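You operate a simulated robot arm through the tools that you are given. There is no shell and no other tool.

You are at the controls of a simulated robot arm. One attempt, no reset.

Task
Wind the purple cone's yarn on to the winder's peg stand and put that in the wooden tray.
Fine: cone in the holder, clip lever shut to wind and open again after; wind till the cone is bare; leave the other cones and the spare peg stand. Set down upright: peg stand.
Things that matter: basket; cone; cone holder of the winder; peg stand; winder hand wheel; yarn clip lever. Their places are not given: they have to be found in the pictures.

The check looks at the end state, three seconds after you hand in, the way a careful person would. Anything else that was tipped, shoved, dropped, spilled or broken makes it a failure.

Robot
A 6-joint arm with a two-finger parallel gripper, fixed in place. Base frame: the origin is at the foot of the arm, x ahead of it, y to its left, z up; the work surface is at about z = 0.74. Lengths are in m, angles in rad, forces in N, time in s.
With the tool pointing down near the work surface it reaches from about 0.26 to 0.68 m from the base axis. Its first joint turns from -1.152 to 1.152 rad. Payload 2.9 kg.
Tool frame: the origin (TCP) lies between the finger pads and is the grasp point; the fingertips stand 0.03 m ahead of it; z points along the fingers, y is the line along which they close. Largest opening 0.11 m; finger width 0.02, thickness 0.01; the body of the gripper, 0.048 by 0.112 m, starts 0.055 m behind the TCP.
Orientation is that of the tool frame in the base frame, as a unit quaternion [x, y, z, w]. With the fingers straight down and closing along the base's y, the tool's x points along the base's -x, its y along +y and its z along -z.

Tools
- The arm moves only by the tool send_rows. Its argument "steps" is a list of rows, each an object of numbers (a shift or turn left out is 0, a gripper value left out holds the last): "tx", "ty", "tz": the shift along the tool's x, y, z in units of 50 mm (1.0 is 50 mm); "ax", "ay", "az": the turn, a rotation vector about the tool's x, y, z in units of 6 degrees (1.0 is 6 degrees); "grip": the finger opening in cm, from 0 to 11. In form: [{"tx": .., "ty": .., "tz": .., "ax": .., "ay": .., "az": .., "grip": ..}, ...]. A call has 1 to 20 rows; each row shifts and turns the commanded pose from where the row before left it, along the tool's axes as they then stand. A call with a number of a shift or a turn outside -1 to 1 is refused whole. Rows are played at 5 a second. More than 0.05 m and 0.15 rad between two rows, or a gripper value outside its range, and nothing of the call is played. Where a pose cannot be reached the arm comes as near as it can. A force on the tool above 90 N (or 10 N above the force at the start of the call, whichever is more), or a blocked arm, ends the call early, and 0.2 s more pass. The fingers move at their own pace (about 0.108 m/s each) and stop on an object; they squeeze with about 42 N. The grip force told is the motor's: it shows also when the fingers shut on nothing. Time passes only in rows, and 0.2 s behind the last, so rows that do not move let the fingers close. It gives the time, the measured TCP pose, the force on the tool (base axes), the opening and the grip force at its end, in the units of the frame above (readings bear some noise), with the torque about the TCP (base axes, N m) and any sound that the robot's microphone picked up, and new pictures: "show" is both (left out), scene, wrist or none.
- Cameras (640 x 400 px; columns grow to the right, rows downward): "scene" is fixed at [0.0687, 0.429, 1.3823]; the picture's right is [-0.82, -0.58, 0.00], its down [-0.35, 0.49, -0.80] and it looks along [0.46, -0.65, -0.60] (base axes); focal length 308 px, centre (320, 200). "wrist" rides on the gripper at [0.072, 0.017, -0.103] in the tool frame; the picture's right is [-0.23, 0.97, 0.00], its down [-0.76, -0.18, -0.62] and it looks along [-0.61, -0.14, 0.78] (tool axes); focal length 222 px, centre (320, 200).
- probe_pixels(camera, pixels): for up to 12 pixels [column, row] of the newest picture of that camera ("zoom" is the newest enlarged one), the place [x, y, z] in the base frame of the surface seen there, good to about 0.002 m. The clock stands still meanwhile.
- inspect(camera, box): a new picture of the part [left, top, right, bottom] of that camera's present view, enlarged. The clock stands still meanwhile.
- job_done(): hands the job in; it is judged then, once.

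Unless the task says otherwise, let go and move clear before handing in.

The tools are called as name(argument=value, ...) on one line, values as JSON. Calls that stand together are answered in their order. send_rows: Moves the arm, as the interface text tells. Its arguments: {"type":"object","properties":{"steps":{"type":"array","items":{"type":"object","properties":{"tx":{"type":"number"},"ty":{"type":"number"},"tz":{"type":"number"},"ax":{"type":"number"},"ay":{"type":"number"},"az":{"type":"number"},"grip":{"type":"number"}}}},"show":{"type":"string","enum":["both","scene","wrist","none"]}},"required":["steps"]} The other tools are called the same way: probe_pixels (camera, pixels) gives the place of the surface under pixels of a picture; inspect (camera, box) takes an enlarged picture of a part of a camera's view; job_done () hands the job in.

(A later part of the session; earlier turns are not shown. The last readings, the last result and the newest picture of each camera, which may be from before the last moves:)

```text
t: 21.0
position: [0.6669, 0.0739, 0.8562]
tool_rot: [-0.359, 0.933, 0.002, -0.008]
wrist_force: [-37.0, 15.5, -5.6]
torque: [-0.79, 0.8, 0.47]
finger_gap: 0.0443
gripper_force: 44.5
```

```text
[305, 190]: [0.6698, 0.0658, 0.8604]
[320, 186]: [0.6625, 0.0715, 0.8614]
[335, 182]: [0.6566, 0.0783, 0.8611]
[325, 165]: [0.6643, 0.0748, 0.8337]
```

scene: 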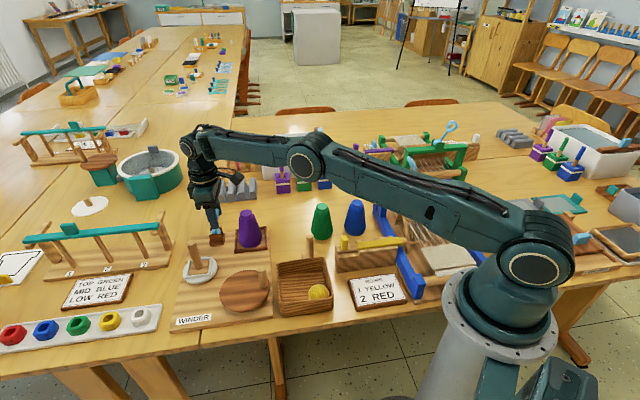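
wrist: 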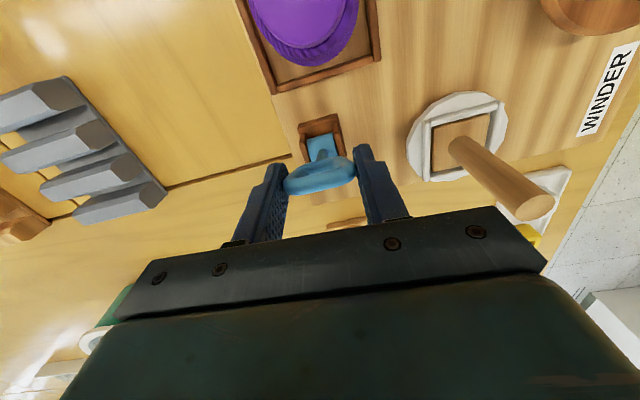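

The lever follows well (now near vertical), with constant torsion and a 36 N side load toward +y, so I correct sideways and continue past vertical.

send_rows(steps=[{"ty": 0.08}, {"tx": -0.099, "ty": 0.015, "tz": -0.006}, {"tx": -0.099, "ty": 0.015}, {"tx": -0.099, "ty": 0.015, "tz": 0.006}, {"tx": -0.098, "ty": 0.015, "tz": 0.014}, {}])

inspect(camera="scene", box=[180, 170, 280, 250])

```text
t: 22.4
position: [0.677, 0.0832, 0.8584]
tool_rot: [-0.356, 0.934, -0.001, 0.001]
wrist_force: [-6.4, -17.5, 5.1]
torque: [-0.9, 0.92, 0.36]
finger_gap: 0.0444
gripper_force: 45.1
out of reach, approached as far as the arm can: row 5
```

scene: 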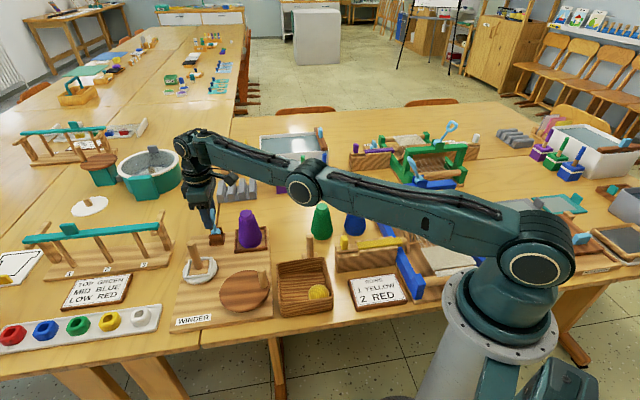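
wrist: 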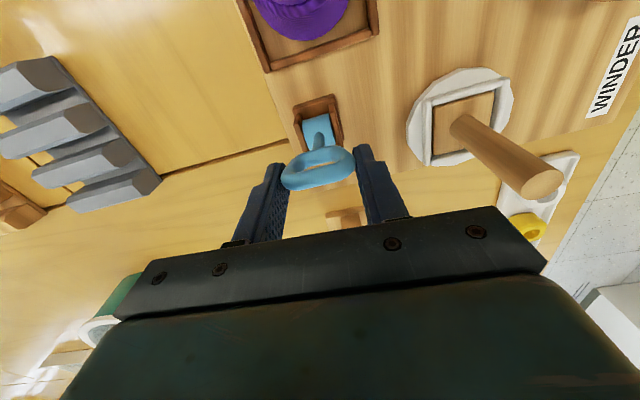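

```text
5.00 times, centred on (230, 210) of scene
```

zoom: 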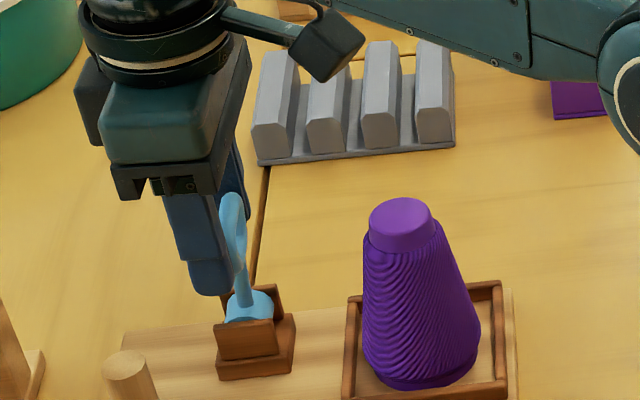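

The lever is now about vertical but the arm is at its reach limit (r≈0.68) and the loop has slid toward the pads' cone-side edge. I check the loop's place before regripping with a tilted tool.

probe_pixels(camera="wrist", pixels=[[290, 180], [305, 185], [320, 183], [335, 178], [348, 168], [318, 155], [320, 135], [300, 160], [345, 155]])

probe_pixels(camera="scene", pixels=[[226, 210], [227, 218], [229, 226], [230, 232]])

```text
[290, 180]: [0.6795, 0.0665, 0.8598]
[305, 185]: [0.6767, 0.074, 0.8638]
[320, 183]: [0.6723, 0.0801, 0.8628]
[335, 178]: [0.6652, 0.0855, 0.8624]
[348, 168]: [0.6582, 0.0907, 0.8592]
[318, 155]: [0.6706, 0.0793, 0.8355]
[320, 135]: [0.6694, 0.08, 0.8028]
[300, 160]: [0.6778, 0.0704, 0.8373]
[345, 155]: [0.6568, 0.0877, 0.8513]
```

```text
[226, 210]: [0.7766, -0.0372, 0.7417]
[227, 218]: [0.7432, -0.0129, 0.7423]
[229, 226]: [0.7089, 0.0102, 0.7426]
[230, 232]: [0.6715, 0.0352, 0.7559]
```

Now the lever stands vertical with its pivot near (0.6715,0.081). I release the grip (staying straddled) to see if it holds by itself, then tilt the fingers outward 18° about the TCP for more reach.

send_rows(steps=[{"grip": 6.5}, {}, {"tx": 0.12}, {}])

inspect(camera="scene", box=[180, 170, 280, 250])

```text
t: 23.4
position: [0.6746, 0.0821, 0.8593]
tool_rot: [-0.359, 0.933, 0.003, -0.001]
wrist_force: [0.5, 0.6, 0.2]
torque: [0.02, 0.0, 0.0]
finger_gap: 0.0648
gripper_force: 0.1
```

scene: 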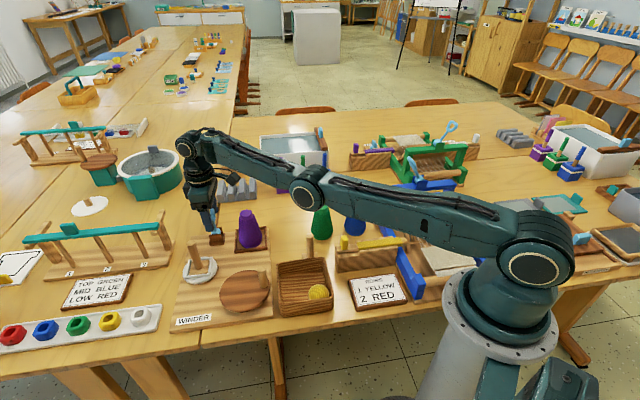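
wrist: 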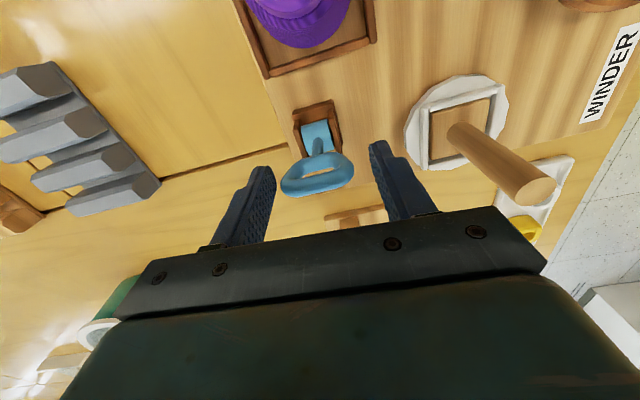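

```text
5.00 times, centred on (230, 210) of scene
```

zoom: 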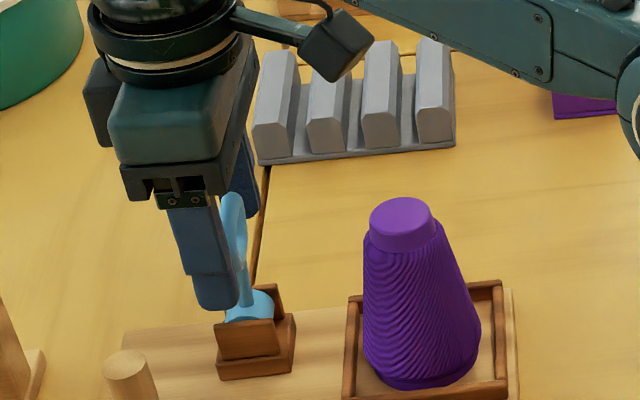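

The lever stays where I left it. I tilt the fingers outward by 18° about the TCP (negative ay) and check.

send_rows(steps=[{"ay": -0.5}, {"ay": -0.5}, {"ay": -1}, {"ay": -1}, {}])

inspect(camera="scene", box=[180, 170, 280, 250])

```text
t: 24.6
position: [0.7127, 0.0817, 0.8663]
tool_rot: [-0.355, 0.922, 0.058, 0.145]
wrist_force: [0.2, -0.6, 0.6]
torque: [0.0, -0.02, -0.03]
finger_gap: 0.0651
gripper_force: 0.0
out of reach, approached as far as the arm can: row 2, 3, 4
```

scene: 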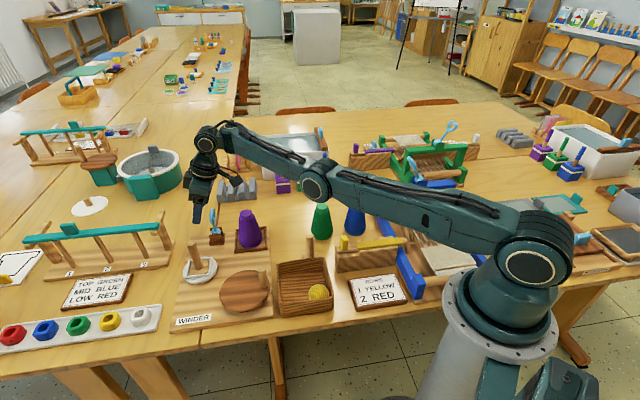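
wrist: 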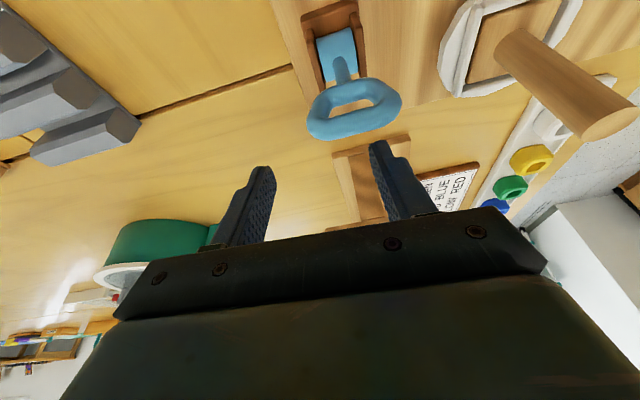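

```text
5.00 times, centred on (230, 210) of scene
```

zoom: 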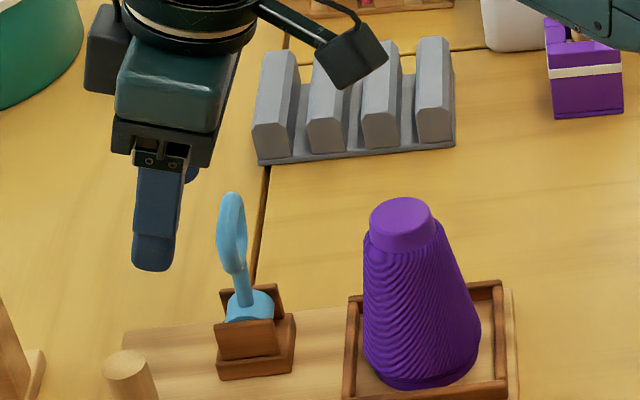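

The tilt worked (18°) but the arm, near full stretch, ended 32 mm beyond the lever at (0.713,0.082), untouched lever still vertical. I first shift sideways +27 mm in tool y to line up, then look before backing toward the lever.

send_rows(steps=[{"ty": 0.18}, {"ty": 0.18}, {"ty": 0.18}, {}])

```text
t: 25.6
position: [0.7112, 0.1035, 0.8682]
tool_rot: [-0.354, 0.922, 0.057, 0.146]
wrist_force: [0.2, 0.0, 1.2]
torque: [0.04, -0.04, 0.02]
finger_gap: 0.0649
gripper_force: 0.1
out of reach, approached as far as the arm can: row 1, 2, 3
```

scene: 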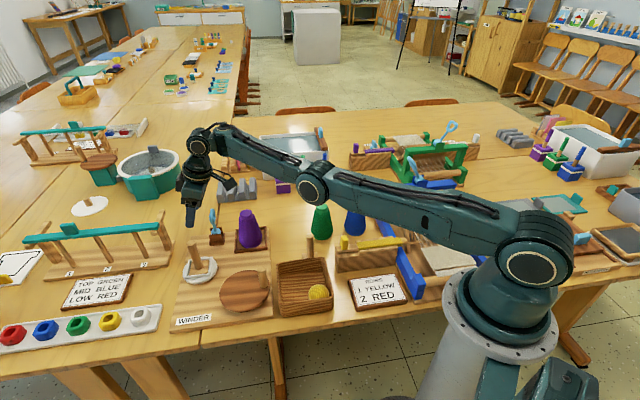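
wrist: 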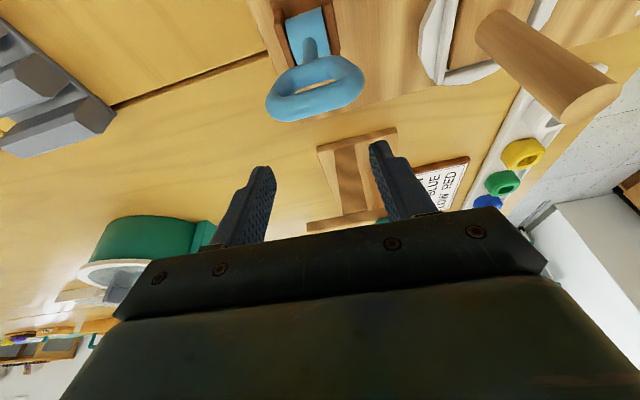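

The arm slides along its reach limit (r≈0.72 at this tilt). I retract a little toward the base, correcting sideways, to leave the stretched configuration.

send_rows(steps=[{"tx": 0.15, "ty": 0.08, "tz": -0.05}, {"tx": 0.15, "ty": 0.08, "tz": -0.05}, {}])

```text
t: 26.4
position: [0.7083, 0.1043, 0.8692]
tool_rot: [-0.352, 0.922, 0.068, 0.149]
wrist_force: [0.4, 0.9, -0.1]
torque: [0.03, 0.01, 0.0]
finger_gap: 0.065
gripper_force: 0.1
out of reach, approached as far as the arm can: row 1, 2
```

scene: 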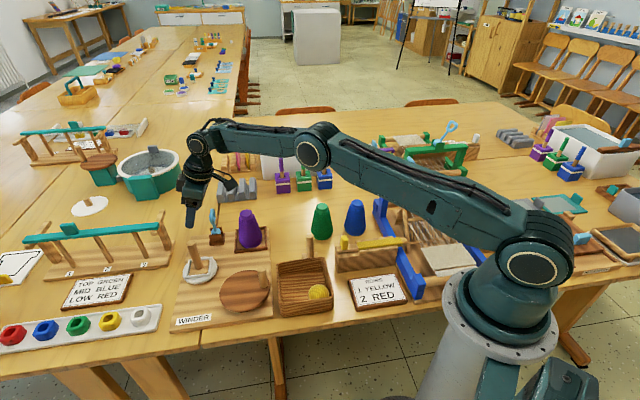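
wrist: 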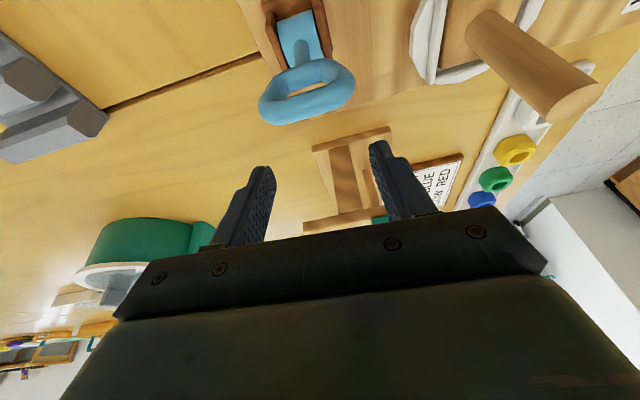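

The elbow has now bent up (leaving full stretch), though the TCP moved only 3 mm. I continue to back off in small steps.

send_rows(steps=[{"tx": 0.12, "tz": -0.04}, {}], show="wrist")

```text
t: 27.0
position: [0.7038, 0.0997, 0.8692]
tool_rot: [-0.354, 0.922, 0.057, 0.145]
wrist_force: [0.2, -0.3, -0.7]
torque: [0.01, -0.01, 0.01]
finger_gap: 0.0648
gripper_force: 0.0
```

wrist: 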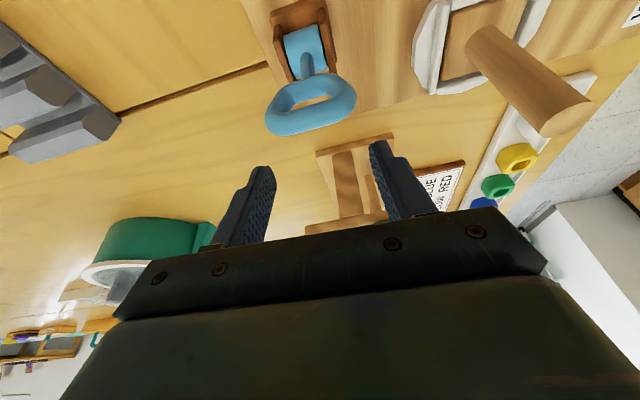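

The arm tracks again. I align sideways (+7 mm) and back the open fingers over the loop to straddle it, still tilted 18°.

send_rows(steps=[{"ty": 0.15}, {"tx": 0.19, "tz": -0.01}, {"tx": 0.19, "tz": -0.01}, {"tx": 0.19, "tz": -0.01}, {"tx": 0.19, "tz": -0.01}, {}])

inspect(camera="scene", box=[180, 170, 280, 250])

```text
t: 28.4
position: [0.6704, 0.0825, 0.8592]
tool_rot: [-0.354, 0.922, 0.056, 0.146]
wrist_force: [0.6, -0.2, 0.0]
torque: [0.0, 0.01, 0.0]
finger_gap: 0.0648
gripper_force: 0.0
```

scene: 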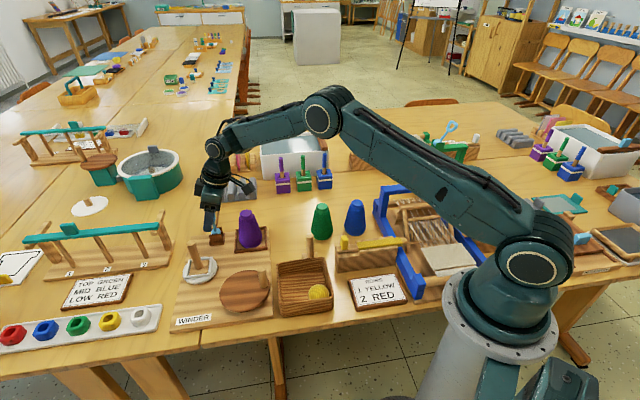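
wrist: 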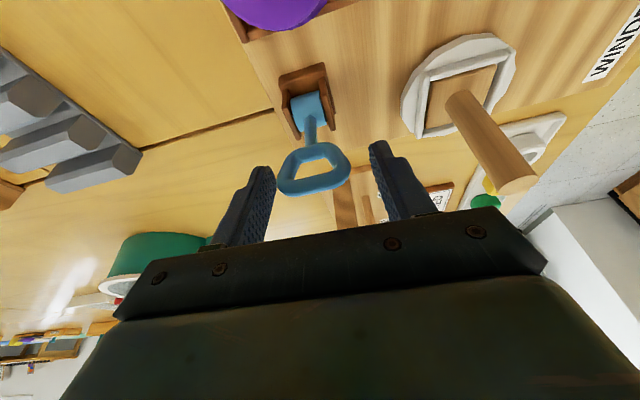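

```text
5.00 times, centred on (230, 210) of scene
```

zoom: 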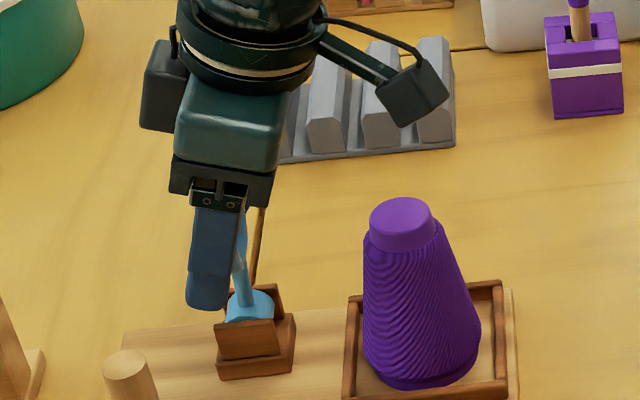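

The arm now has reach margin and the fingers straddle the vertical loop. I lower 8 mm, close on it, and check the side load.

send_rows(steps=[{"tz": 0.16, "ty": -0.03}, {"grip": 5}, {"grip": 3}, {}], show="wrist")

```text
t: 29.4
position: [0.6762, 0.0816, 0.8513]
tool_rot: [-0.352, 0.923, 0.056, 0.147]
wrist_force: [14.1, -8.8, -6.4]
torque: [0.0, -0.36, 0.21]
finger_gap: 0.0442
gripper_force: 44.9
```

wrist: 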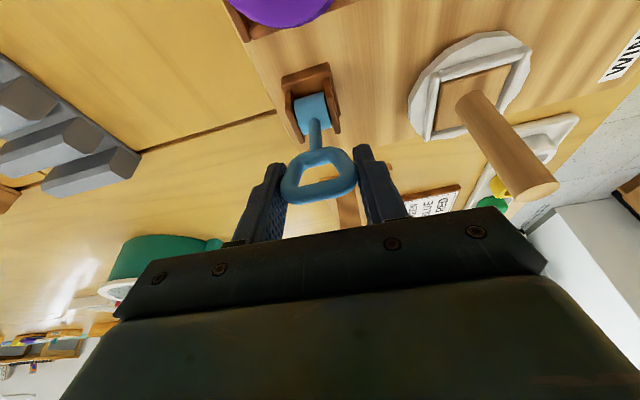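

Gripped with modest side load (16 N). I relieve it by 3 mm and start the arc past vertical, about 13°.

send_rows(steps=[{"ty": -0.06}, {"tx": -0.097, "tz": 0.036}, {"tx": -0.094, "tz": 0.043}, {"tx": -0.09, "tz": 0.051}, {}])

inspect(camera="scene", box=[180, 170, 280, 250])

```text
t: 30.6
position: [0.6867, 0.0909, 0.8504]
tool_rot: [-0.355, 0.922, 0.056, 0.145]
wrist_force: [-17.0, -3.8, 7.6]
torque: [-0.81, 0.7, 0.53]
finger_gap: 0.0441
gripper_force: 44.9
```

scene: 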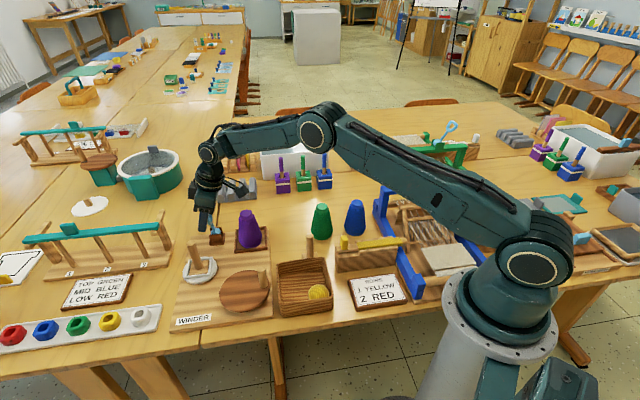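
wrist: 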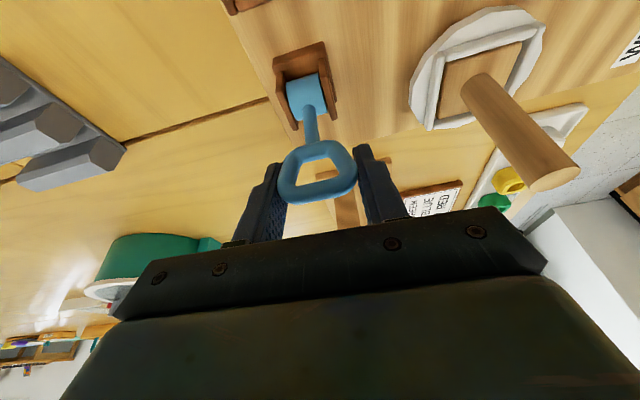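

```text
5.00 times, centred on (230, 210) of scene
```

zoom: 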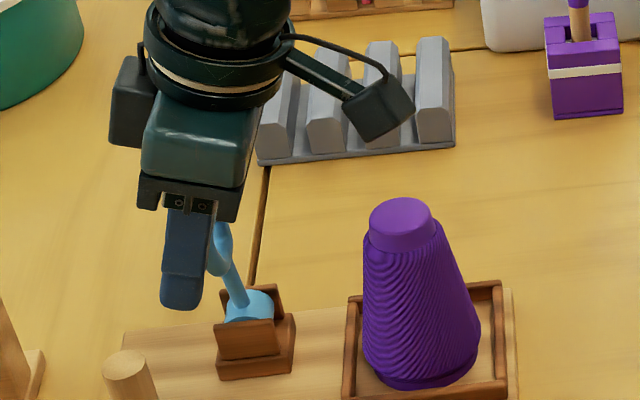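

The lever follows past vertical (scene zoom: loop at (222,245)). I continue the arc about 18° more, watching for a stop.

send_rows(steps=[{"tx": -0.086, "tz": 0.057}, {"tx": -0.081, "tz": 0.064}, {"tx": -0.076, "tz": 0.071}, {"tx": -0.07, "tz": 0.076}, {}])

inspect(camera="scene", box=[180, 170, 280, 250])

```text
t: 31.8
position: [0.7008, 0.1053, 0.8439]
tool_rot: [-0.355, 0.921, 0.057, 0.146]
wrist_force: [-22.5, 8.9, 14.3]
torque: [-0.7, 0.91, 0.32]
finger_gap: 0.0439
gripper_force: 45.3
```

scene: 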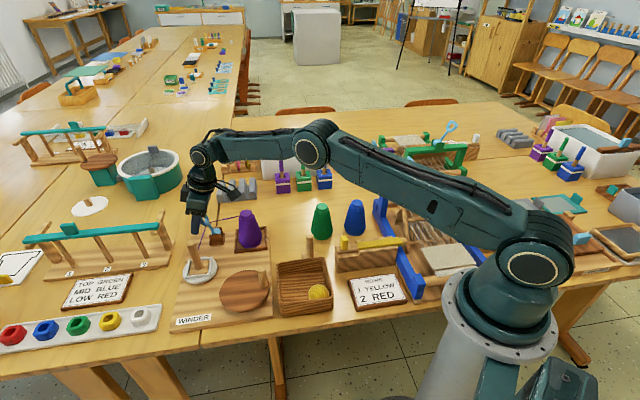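
wrist: 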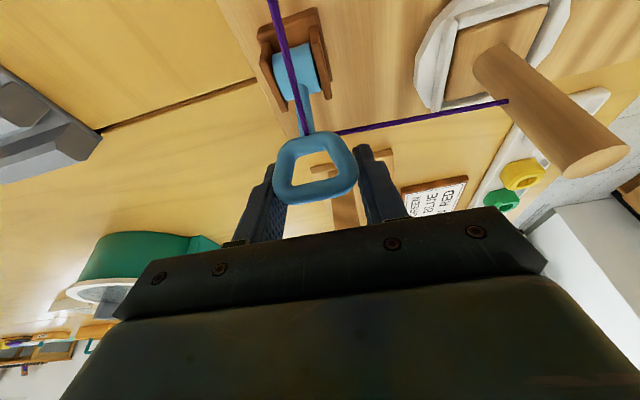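

```text
5.00 times, centred on (230, 210) of scene
```

zoom: 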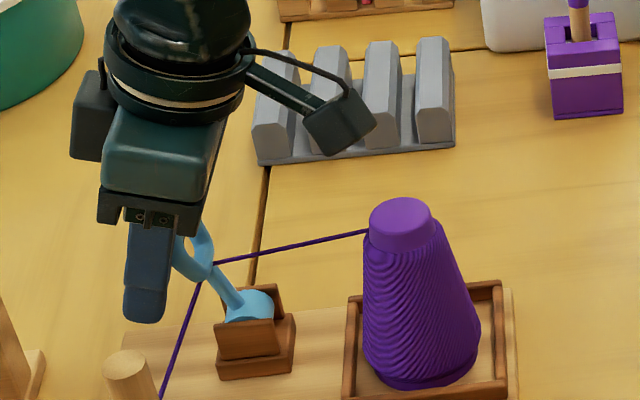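

A purple strand now runs from the cone over the lever to the peg, so the lever is in its shut region. I push two more small steps for margin, watching force.

send_rows(steps=[{"tx": -0.064, "tz": 0.081}, {"tx": -0.058, "tz": 0.085}, {}])

inspect(camera="scene", box=[180, 170, 280, 250])

```text
t: 32.6
position: [0.7069, 0.1131, 0.8373]
tool_rot: [-0.356, 0.921, 0.056, 0.147]
wrist_force: [-24.6, 16.2, 19.2]
torque: [-1.0, 0.76, 0.09]
finger_gap: 0.0444
gripper_force: 45.3
```

scene: 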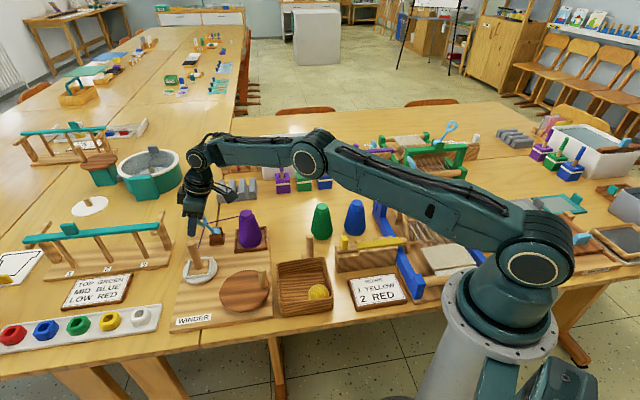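
wrist: 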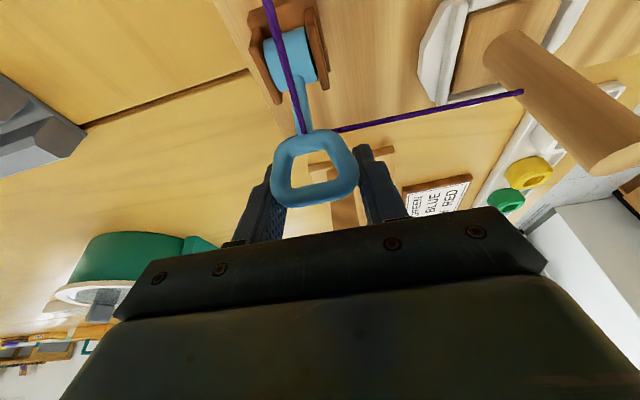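

```text
5.00 times, centred on (230, 210) of scene
```

zoom: 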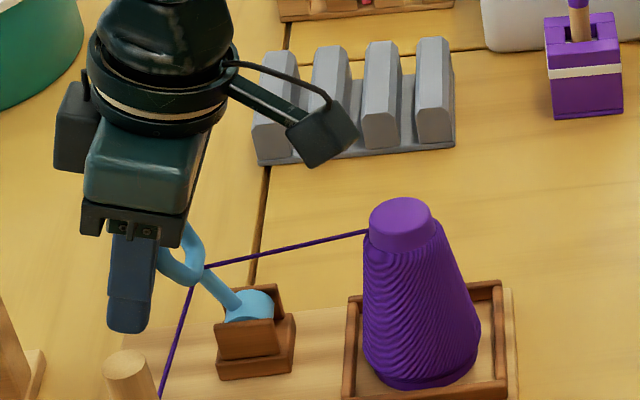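

The lever is well over (about 40°), with no rise in force. I open the fingers and retreat straight back along the tool axis.

send_rows(steps=[{"ty": 0.08}, {"grip": 6.5}, {"grip": 7}, {}, {"tz": -0.4}, {"tz": -0.7}, {"tz": -0.9}, {"tz": -0.9}, {}])

inspect(camera="scene", box=[160, 190, 360, 335])

```text
t: 34.6
position: [0.671, 0.0825, 0.9746]
tool_rot: [-0.354, 0.922, 0.056, 0.146]
wrist_force: [-0.3, 0.0, -0.3]
torque: [-0.02, -0.05, -0.02]
finger_gap: 0.0703
gripper_force: 0.0
```

scene: 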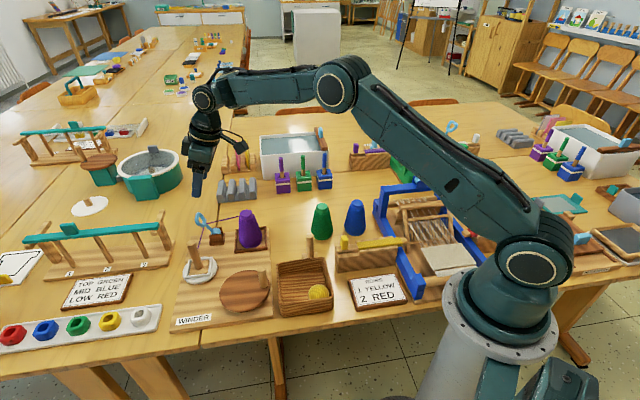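
wrist: 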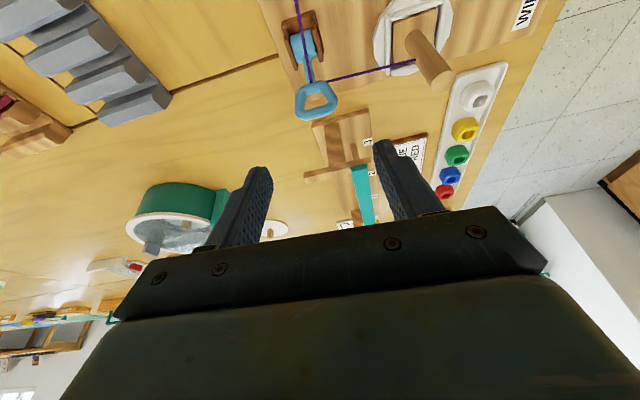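

```text
2.76 times, centred on (260, 262) of scene
```

zoom: 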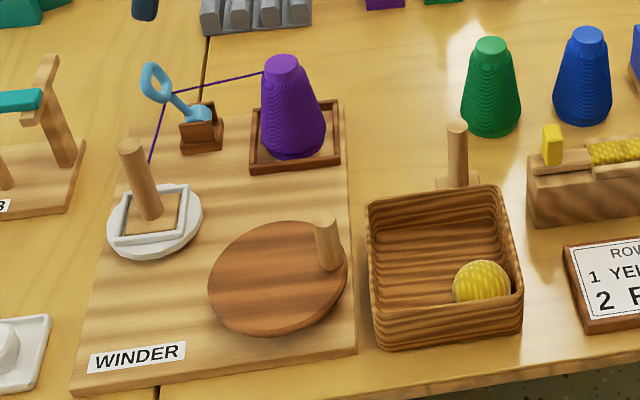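

The lever stays shut with the strand in place. Next I straighten the tool and move over toward the wheel (scene (248,290)) at a safe height.

send_rows(steps=[{"tx": 0.5, "tz": -0.4, "ay": 1}, {"tx": 0.5, "tz": -0.3, "ay": 1}, {"tx": 0.5, "tz": -0.1, "ay": 1}, {"ty": 0.7}, {"ty": 0.7, "tx": 0.1}, {"ty": 0.7, "tx": 0.1}, {"ty": 0.7, "tx": 0.1}, {"ty": 0.7, "tx": 0.1}, {"ty": 0.5}, {}])

```text
t: 36.8
position: [0.4601, 0.1632, 0.9976]
tool_rot: [-0.358, 0.934, 0.0, 0.002]
wrist_force: [1.0, 0.0, -1.6]
torque: [0.0, -0.01, 0.0]
finger_gap: 0.0699
gripper_force: 0.1
```

scene: 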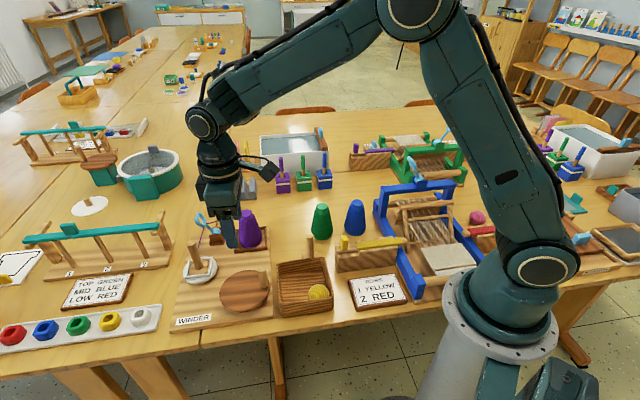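
wrist: 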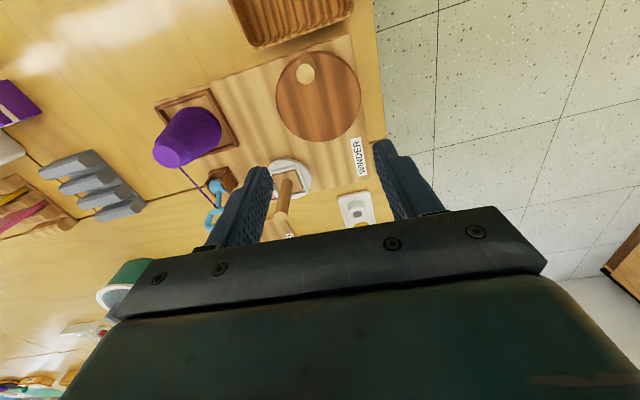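

The wheel is at (318,97) in the wrist view with its knob at (305,73). I'll probe its rim and knob for the centre and crank radius.

inspect(camera="wrist", box=[260, 40, 380, 150])

probe_pixels(camera="wrist", pixels=[[278, 98], [360, 95], [317, 52], [320, 140], [290, 66], [346, 66], [290, 128], [350, 125], [306, 72], [300, 70], [312, 72], [306, 78]])

```text
3.64 times, centred on (320, 95) of wrist
```

zoom: 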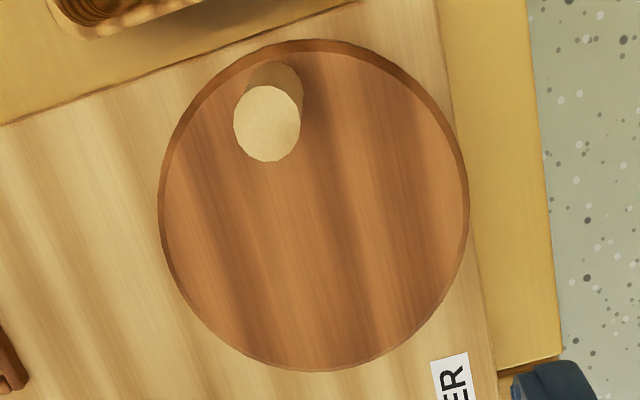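

```text
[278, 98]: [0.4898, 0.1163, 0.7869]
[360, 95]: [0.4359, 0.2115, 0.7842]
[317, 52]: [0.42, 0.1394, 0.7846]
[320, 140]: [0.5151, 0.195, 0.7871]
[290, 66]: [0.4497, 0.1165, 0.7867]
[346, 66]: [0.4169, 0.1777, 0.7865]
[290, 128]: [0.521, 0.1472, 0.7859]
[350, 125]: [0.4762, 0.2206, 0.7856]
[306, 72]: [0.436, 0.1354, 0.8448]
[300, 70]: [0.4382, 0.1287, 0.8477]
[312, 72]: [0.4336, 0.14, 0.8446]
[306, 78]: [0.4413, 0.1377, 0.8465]
```

Wheel centre ≈ (0.469,0.1665), crank radius ≈ 44 mm, knob at (0.4375,0.136) with top 0.846. I move above the knob with the fingers 5 cm open.

send_rows(steps=[{"tx": 0.35, "ty": -0.05, "grip": 5}, {"tx": 0.35, "ty": -0.05}, {"tz": 0.7}, {"tz": 0.7}, {"tz": 0.5}, {}])

inspect(camera="scene", box=[200, 220, 320, 320])

```text
t: 38.2
position: [0.4386, 0.1372, 0.9059]
tool_rot: [-0.357, 0.934, 0.0, -0.001]
wrist_force: [0.5, -1.0, -0.4]
torque: [-0.02, 0.02, 0.01]
finger_gap: 0.0504
gripper_force: 0.0
```

scene: 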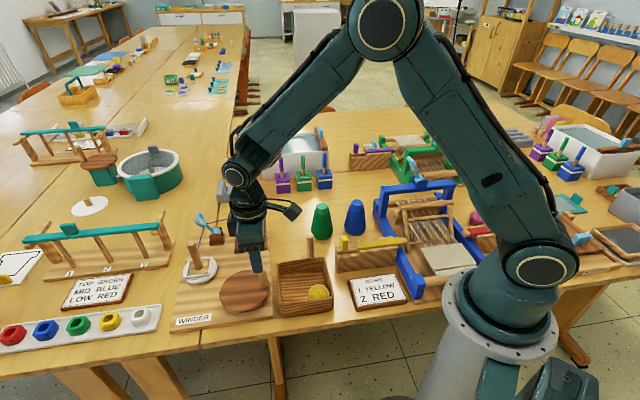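
wrist: 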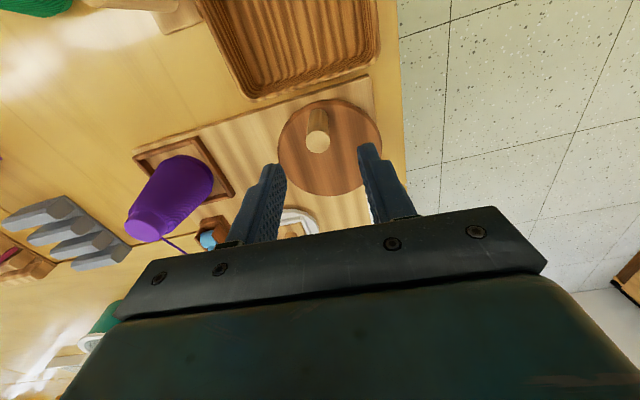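

```text
4.00 times, centred on (260, 270) of scene
```

zoom: 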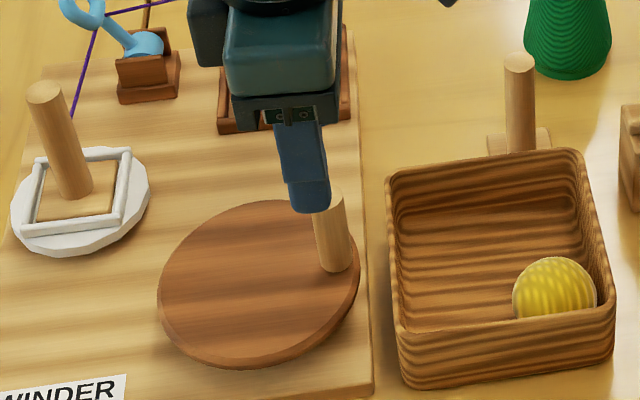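

The knob (wrist (318,138)) is centred between the finger tips. I descend to z≈0.828 and close on it.

send_rows(steps=[{"tz": 0.5}, {"tz": 0.5}, {"tz": 0.35}, {"tz": 0.2}, {"grip": 3.5}, {"grip": 2.5}, {"grip": 1}, {}])

```text
t: 40.0
position: [0.4398, 0.1354, 0.8261]
tool_rot: [-0.358, 0.934, 0.0, 0.0]
wrist_force: [-0.3, 0.9, -5.5]
torque: [0.11, -0.21, 0.0]
finger_gap: 0.0185
gripper_force: 45.1
```

scene: 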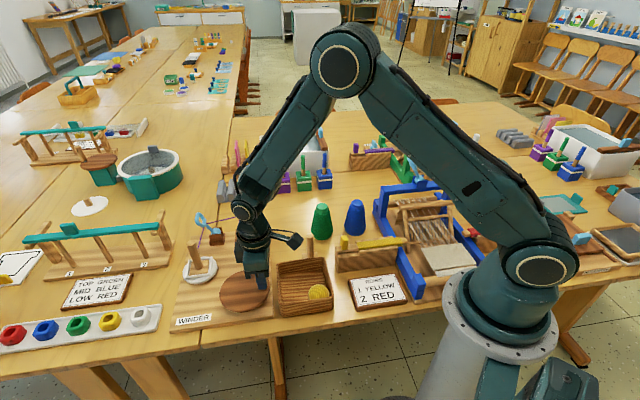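
wrist: 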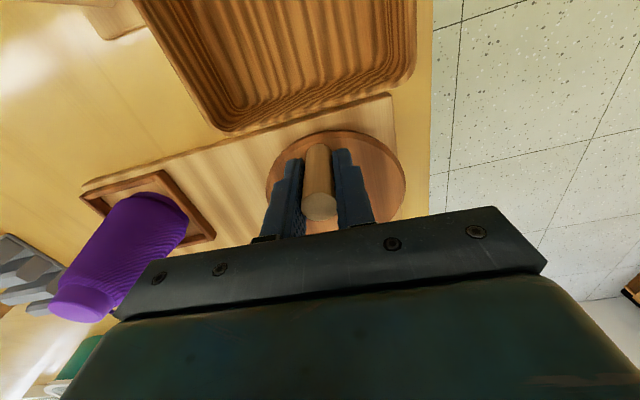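

The knob is held (gap 18.5 mm). I try a first quarter turn clockwise (from above), fixed tool orientation, and check force and the strand.

send_rows(steps=[{"tx": -0.0428, "ty": 0.2707}, {"tx": -0.1245, "ty": 0.2442}, {"tx": -0.1938, "ty": 0.1938}, {"tx": -0.2442, "ty": 0.1245}, {"tx": -0.2707, "ty": 0.0428}, {}])

inspect(camera="scene", box=[160, 190, 360, 335])

```text
t: 41.4
position: [0.4415, 0.2004, 0.8263]
tool_rot: [-0.36, 0.933, 0.002, 0.001]
wrist_force: [-20.3, 22.2, 8.0]
torque: [-0.92, 0.04, -0.03]
finger_gap: 0.0184
gripper_force: 45.6
```

scene: 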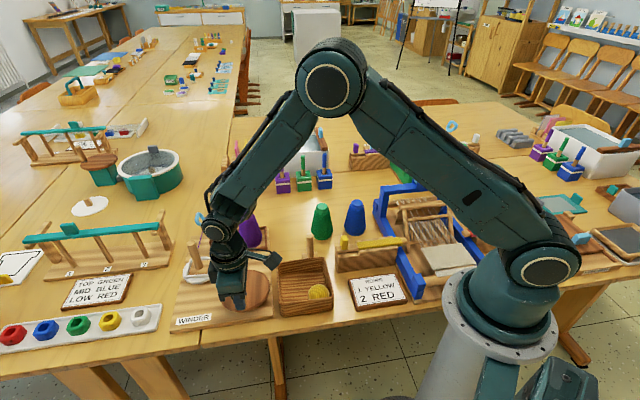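
wrist: 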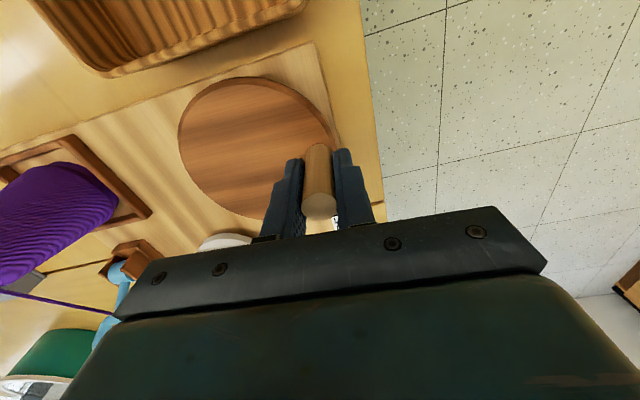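

```text
2.76 times, centred on (260, 262) of scene
```

zoom: 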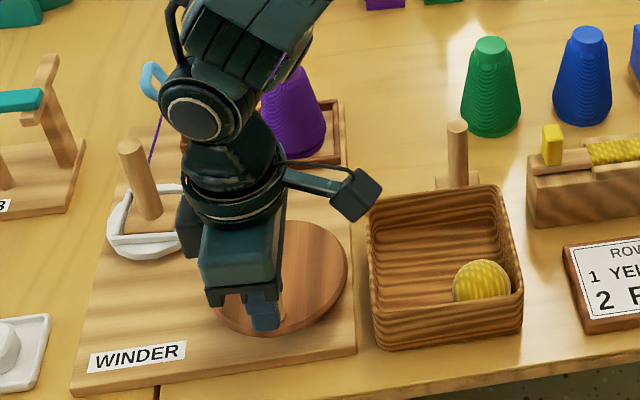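

The wheel turned a quarter with the knob; residual force is purely radial (30 N outward), so I shift the circle 3 mm along +y and continue with the rest of the turn.

send_rows(steps=[{"ty": 0.06}, {"tx": -0.2707, "ty": -0.0428}, {"tx": -0.2442, "ty": -0.1245}, {"tx": -0.1938, "ty": -0.1938}, {"tx": -0.1245, "ty": -0.2442}, {"tx": -0.0428, "ty": -0.2707}, {"tx": 0.0428, "ty": -0.2707}, {"tx": 0.1245, "ty": -0.2442}, {"tx": 0.1938, "ty": -0.1938}, {"tx": 0.2442, "ty": -0.1245}, {"tx": 0.2707, "ty": -0.0428}, {}])

inspect(camera="scene", box=[160, 190, 360, 335])

```text
t: 44.0
position: [0.4987, 0.1321, 0.826]
tool_rot: [-0.357, 0.934, -0.001, 0.0]
wrist_force: [11.8, -13.1, 17.7]
torque: [-0.06, 0.24, 0.04]
finger_gap: 0.0188
gripper_force: 44.8
```

scene: 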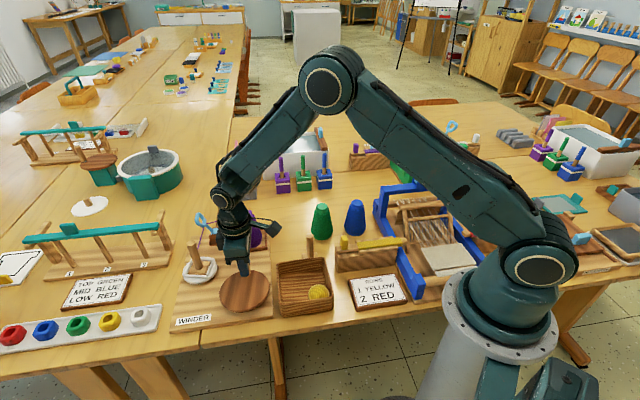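
wrist: 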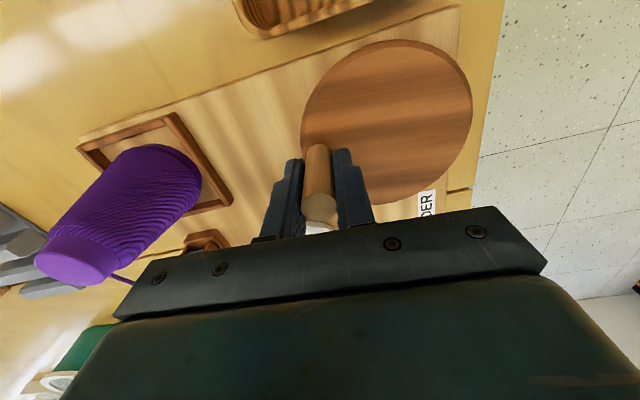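

```text
2.76 times, centred on (260, 262) of scene
```

zoom: 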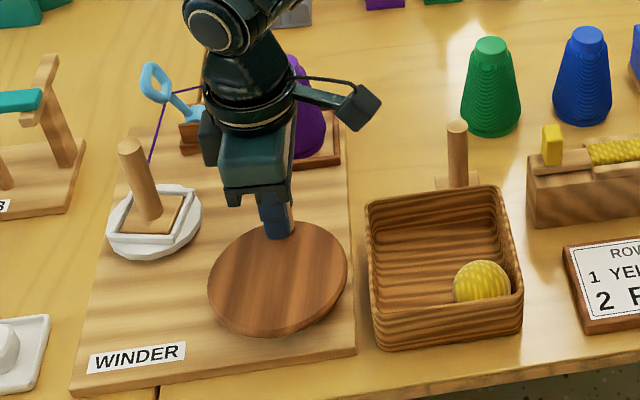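

The wheel has made three quarters; the white peg holder turns with it. The radial force is outward on both sides, so I enlarge the circle slightly (45 mm) and do one full turn.

send_rows(steps=[{"tx": 0.278, "ty": 0.004}, {"tx": 0.251, "ty": 0.128}, {"tx": 0.199, "ty": 0.199}, {"tx": 0.128, "ty": 0.251}, {"tx": 0.044, "ty": 0.278}, {"tx": -0.044, "ty": 0.278}, {"tx": -0.128, "ty": 0.251}, {"tx": -0.199, "ty": 0.199}, {"tx": -0.251, "ty": 0.128}, {"tx": -0.278, "ty": 0.044}, {"tx": -0.278, "ty": -0.044}, {"tx": -0.251, "ty": -0.128}, {"tx": -0.199, "ty": -0.199}, {"tx": -0.128, "ty": -0.251}, {"tx": -0.044, "ty": -0.278}, {"tx": 0.044, "ty": -0.278}, {"tx": 0.128, "ty": -0.251}, {"tx": 0.199, "ty": -0.199}, {"tx": 0.251, "ty": -0.128}, {"tx": 0.278, "ty": -0.044}])

inspect(camera="scene", box=[160, 190, 360, 335])

```text
t: 48.2
position: [0.5017, 0.1329, 0.825]
tool_rot: [-0.358, 0.934, 0.0, 0.0]
wrist_force: [2.0, -0.3, 23.8]
torque: [0.36, -0.25, 0.01]
finger_gap: 0.0185
gripper_force: 44.7
```

scene: 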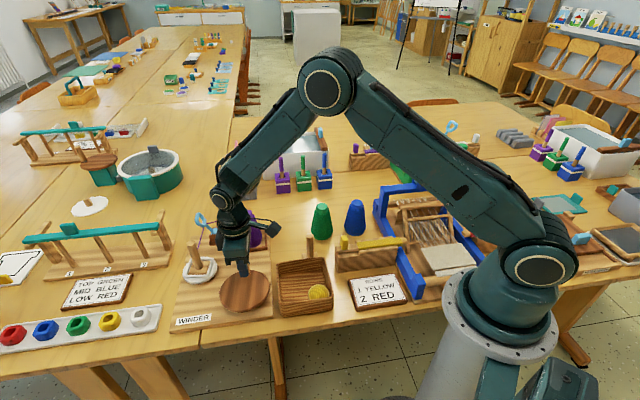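
wrist: 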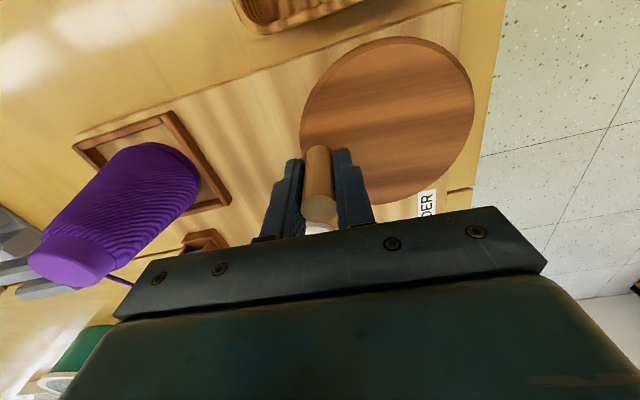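

```text
2.76 times, centred on (260, 262) of scene
```

zoom: 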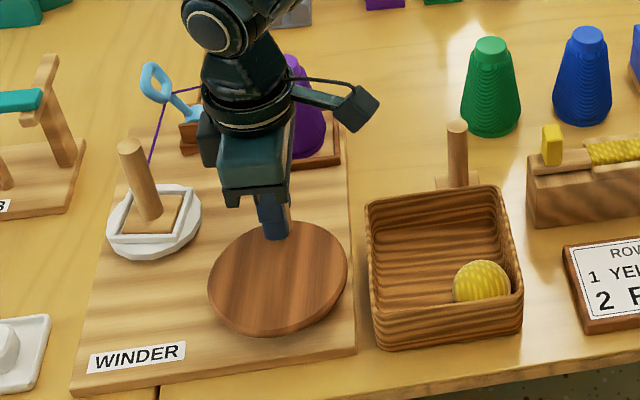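

No yarn is visible on the peg yet after 1.75 turns. I look closely at the peg and at the cone before deciding on direction.

inspect(camera="scene", box=[180, 225, 250, 290])

inspect(camera="wrist", box=[0, 130, 240, 300])

```text
6.15 times, centred on (215, 258) of scene
```

zoom: 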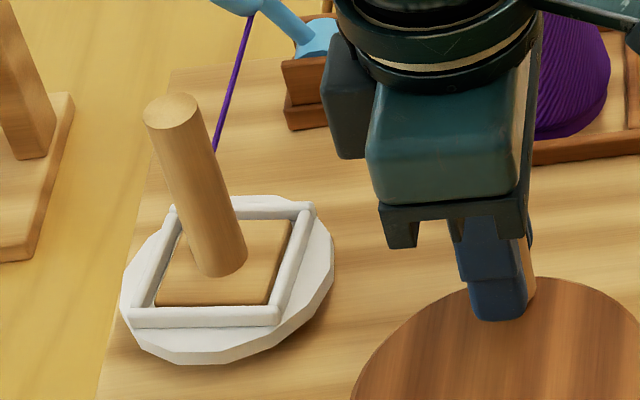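

```text
2.35 times, centred on (120, 215) of wrist
```

zoom: 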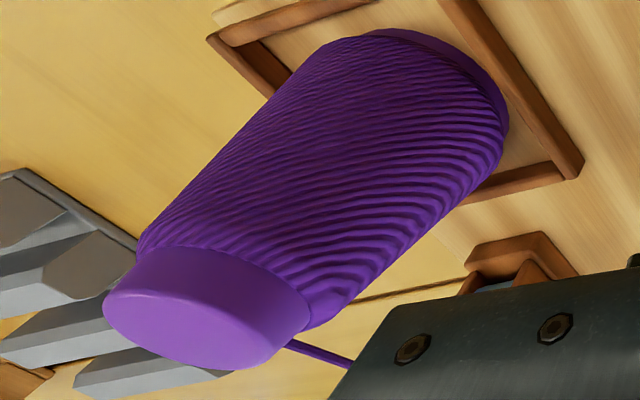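

The peg is still bare, so clockwise is likely not the winding direction. I reverse: one full turn counterclockwise, with a slight lift to relieve the vertical load.

send_rows(steps=[{"tx": -0.278, "ty": 0.044, "tz": -0.03}, {"tx": -0.251, "ty": 0.128}, {"tx": -0.199, "ty": 0.199}, {"tx": -0.128, "ty": 0.251}, {"tx": -0.044, "ty": 0.278}, {"tx": 0.044, "ty": 0.278}, {"tx": 0.128, "ty": 0.251}, {"tx": 0.199, "ty": 0.199}, {"tx": 0.251, "ty": 0.128}, {"tx": 0.278, "ty": 0.044}, {"tx": 0.278, "ty": -0.044}, {"tx": 0.251, "ty": -0.128}, {"tx": 0.199, "ty": -0.199}, {"tx": 0.128, "ty": -0.251}, {"tx": 0.044, "ty": -0.278}, {"tx": -0.044, "ty": -0.278}, {"tx": -0.128, "ty": -0.251}, {"tx": -0.199, "ty": -0.199}, {"tx": -0.251, "ty": -0.128}, {"tx": -0.278, "ty": -0.044}])

inspect(camera="scene", box=[160, 190, 360, 335])

```text
t: 52.4
position: [0.5007, 0.1323, 0.8266]
tool_rot: [-0.357, 0.934, -0.001, -0.001]
wrist_force: [-1.8, 0.3, -14.3]
torque: [0.02, -0.11, 0.01]
finger_gap: 0.0185
gripper_force: 45.0
```

scene: 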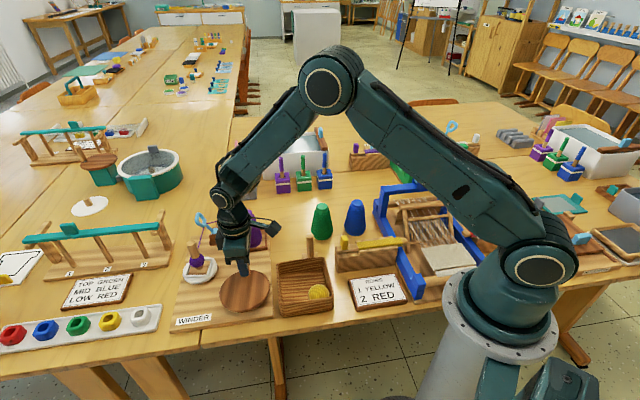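
wrist: 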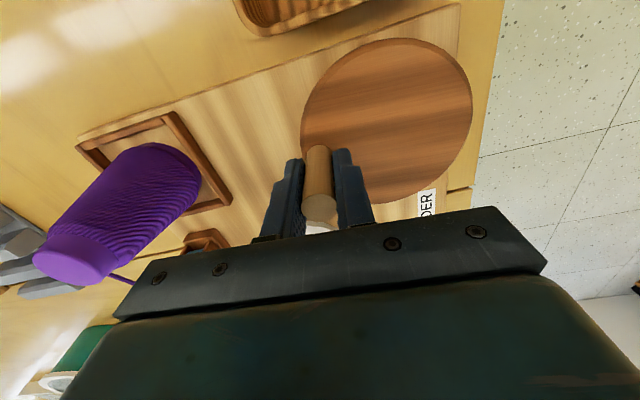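

```text
2.76 times, centred on (260, 262) of scene
```

zoom: 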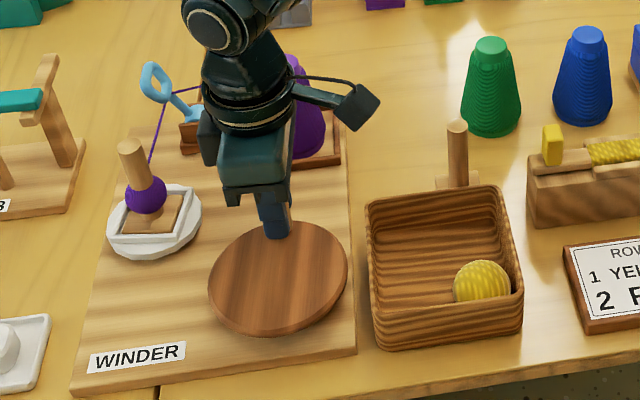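

Counterclockwise winds: a purple ball has appeared on the peg (zoom (146,193)). I keep turning that way, one turn per call, watching the cone.

send_rows(steps=[{"tx": -0.278, "ty": 0.044, "tz": 0.01}, {"tx": -0.251, "ty": 0.128}, {"tx": -0.199, "ty": 0.199}, {"tx": -0.128, "ty": 0.251}, {"tx": -0.044, "ty": 0.278}, {"tx": 0.044, "ty": 0.278}, {"tx": 0.128, "ty": 0.251}, {"tx": 0.199, "ty": 0.199}, {"tx": 0.251, "ty": 0.128}, {"tx": 0.278, "ty": 0.044}, {"tx": 0.278, "ty": -0.044}, {"tx": 0.251, "ty": -0.128}, {"tx": 0.199, "ty": -0.199}, {"tx": 0.128, "ty": -0.251}, {"tx": 0.044, "ty": -0.278}, {"tx": -0.044, "ty": -0.278}, {"tx": -0.128, "ty": -0.251}, {"tx": -0.199, "ty": -0.199}, {"tx": -0.251, "ty": -0.128}, {"tx": -0.278, "ty": -0.044}])

inspect(camera="scene", box=[160, 190, 360, 335])

```text
t: 56.6
position: [0.4989, 0.1322, 0.8261]
tool_rot: [-0.358, 0.934, -0.001, -0.001]
wrist_force: [-6.3, 8.1, 25.6]
torque: [0.12, -0.05, 0.01]
finger_gap: 0.0186
gripper_force: 45.1
```

scene: 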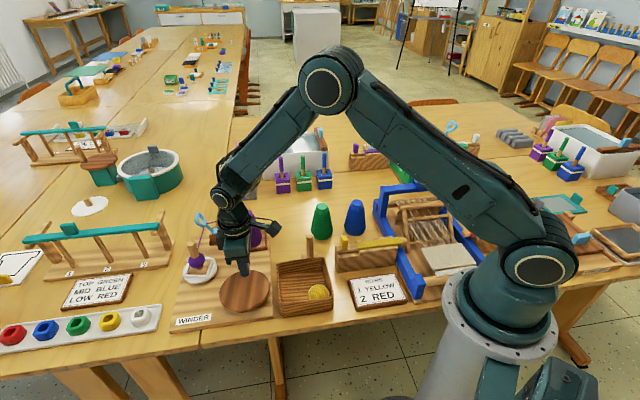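
wrist: 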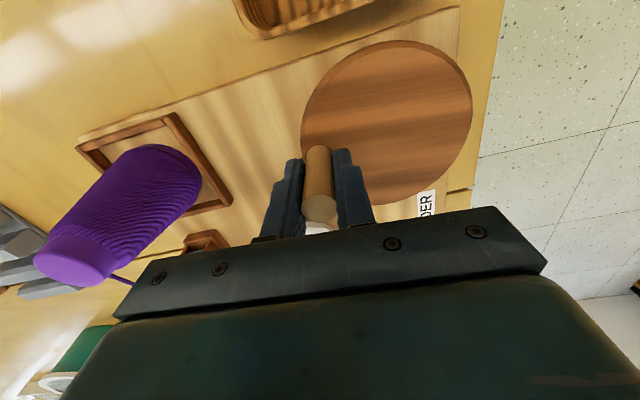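

```text
2.76 times, centred on (260, 262) of scene
```

zoom: 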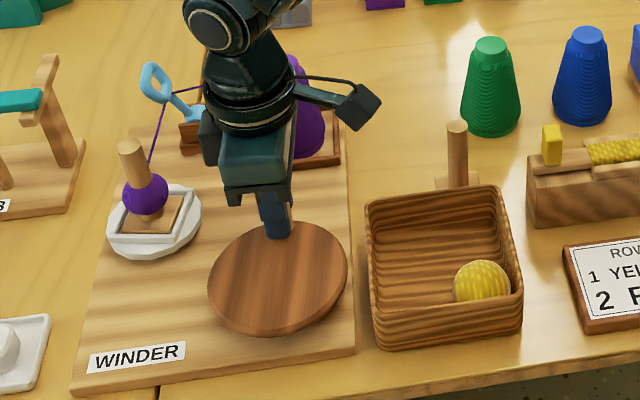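

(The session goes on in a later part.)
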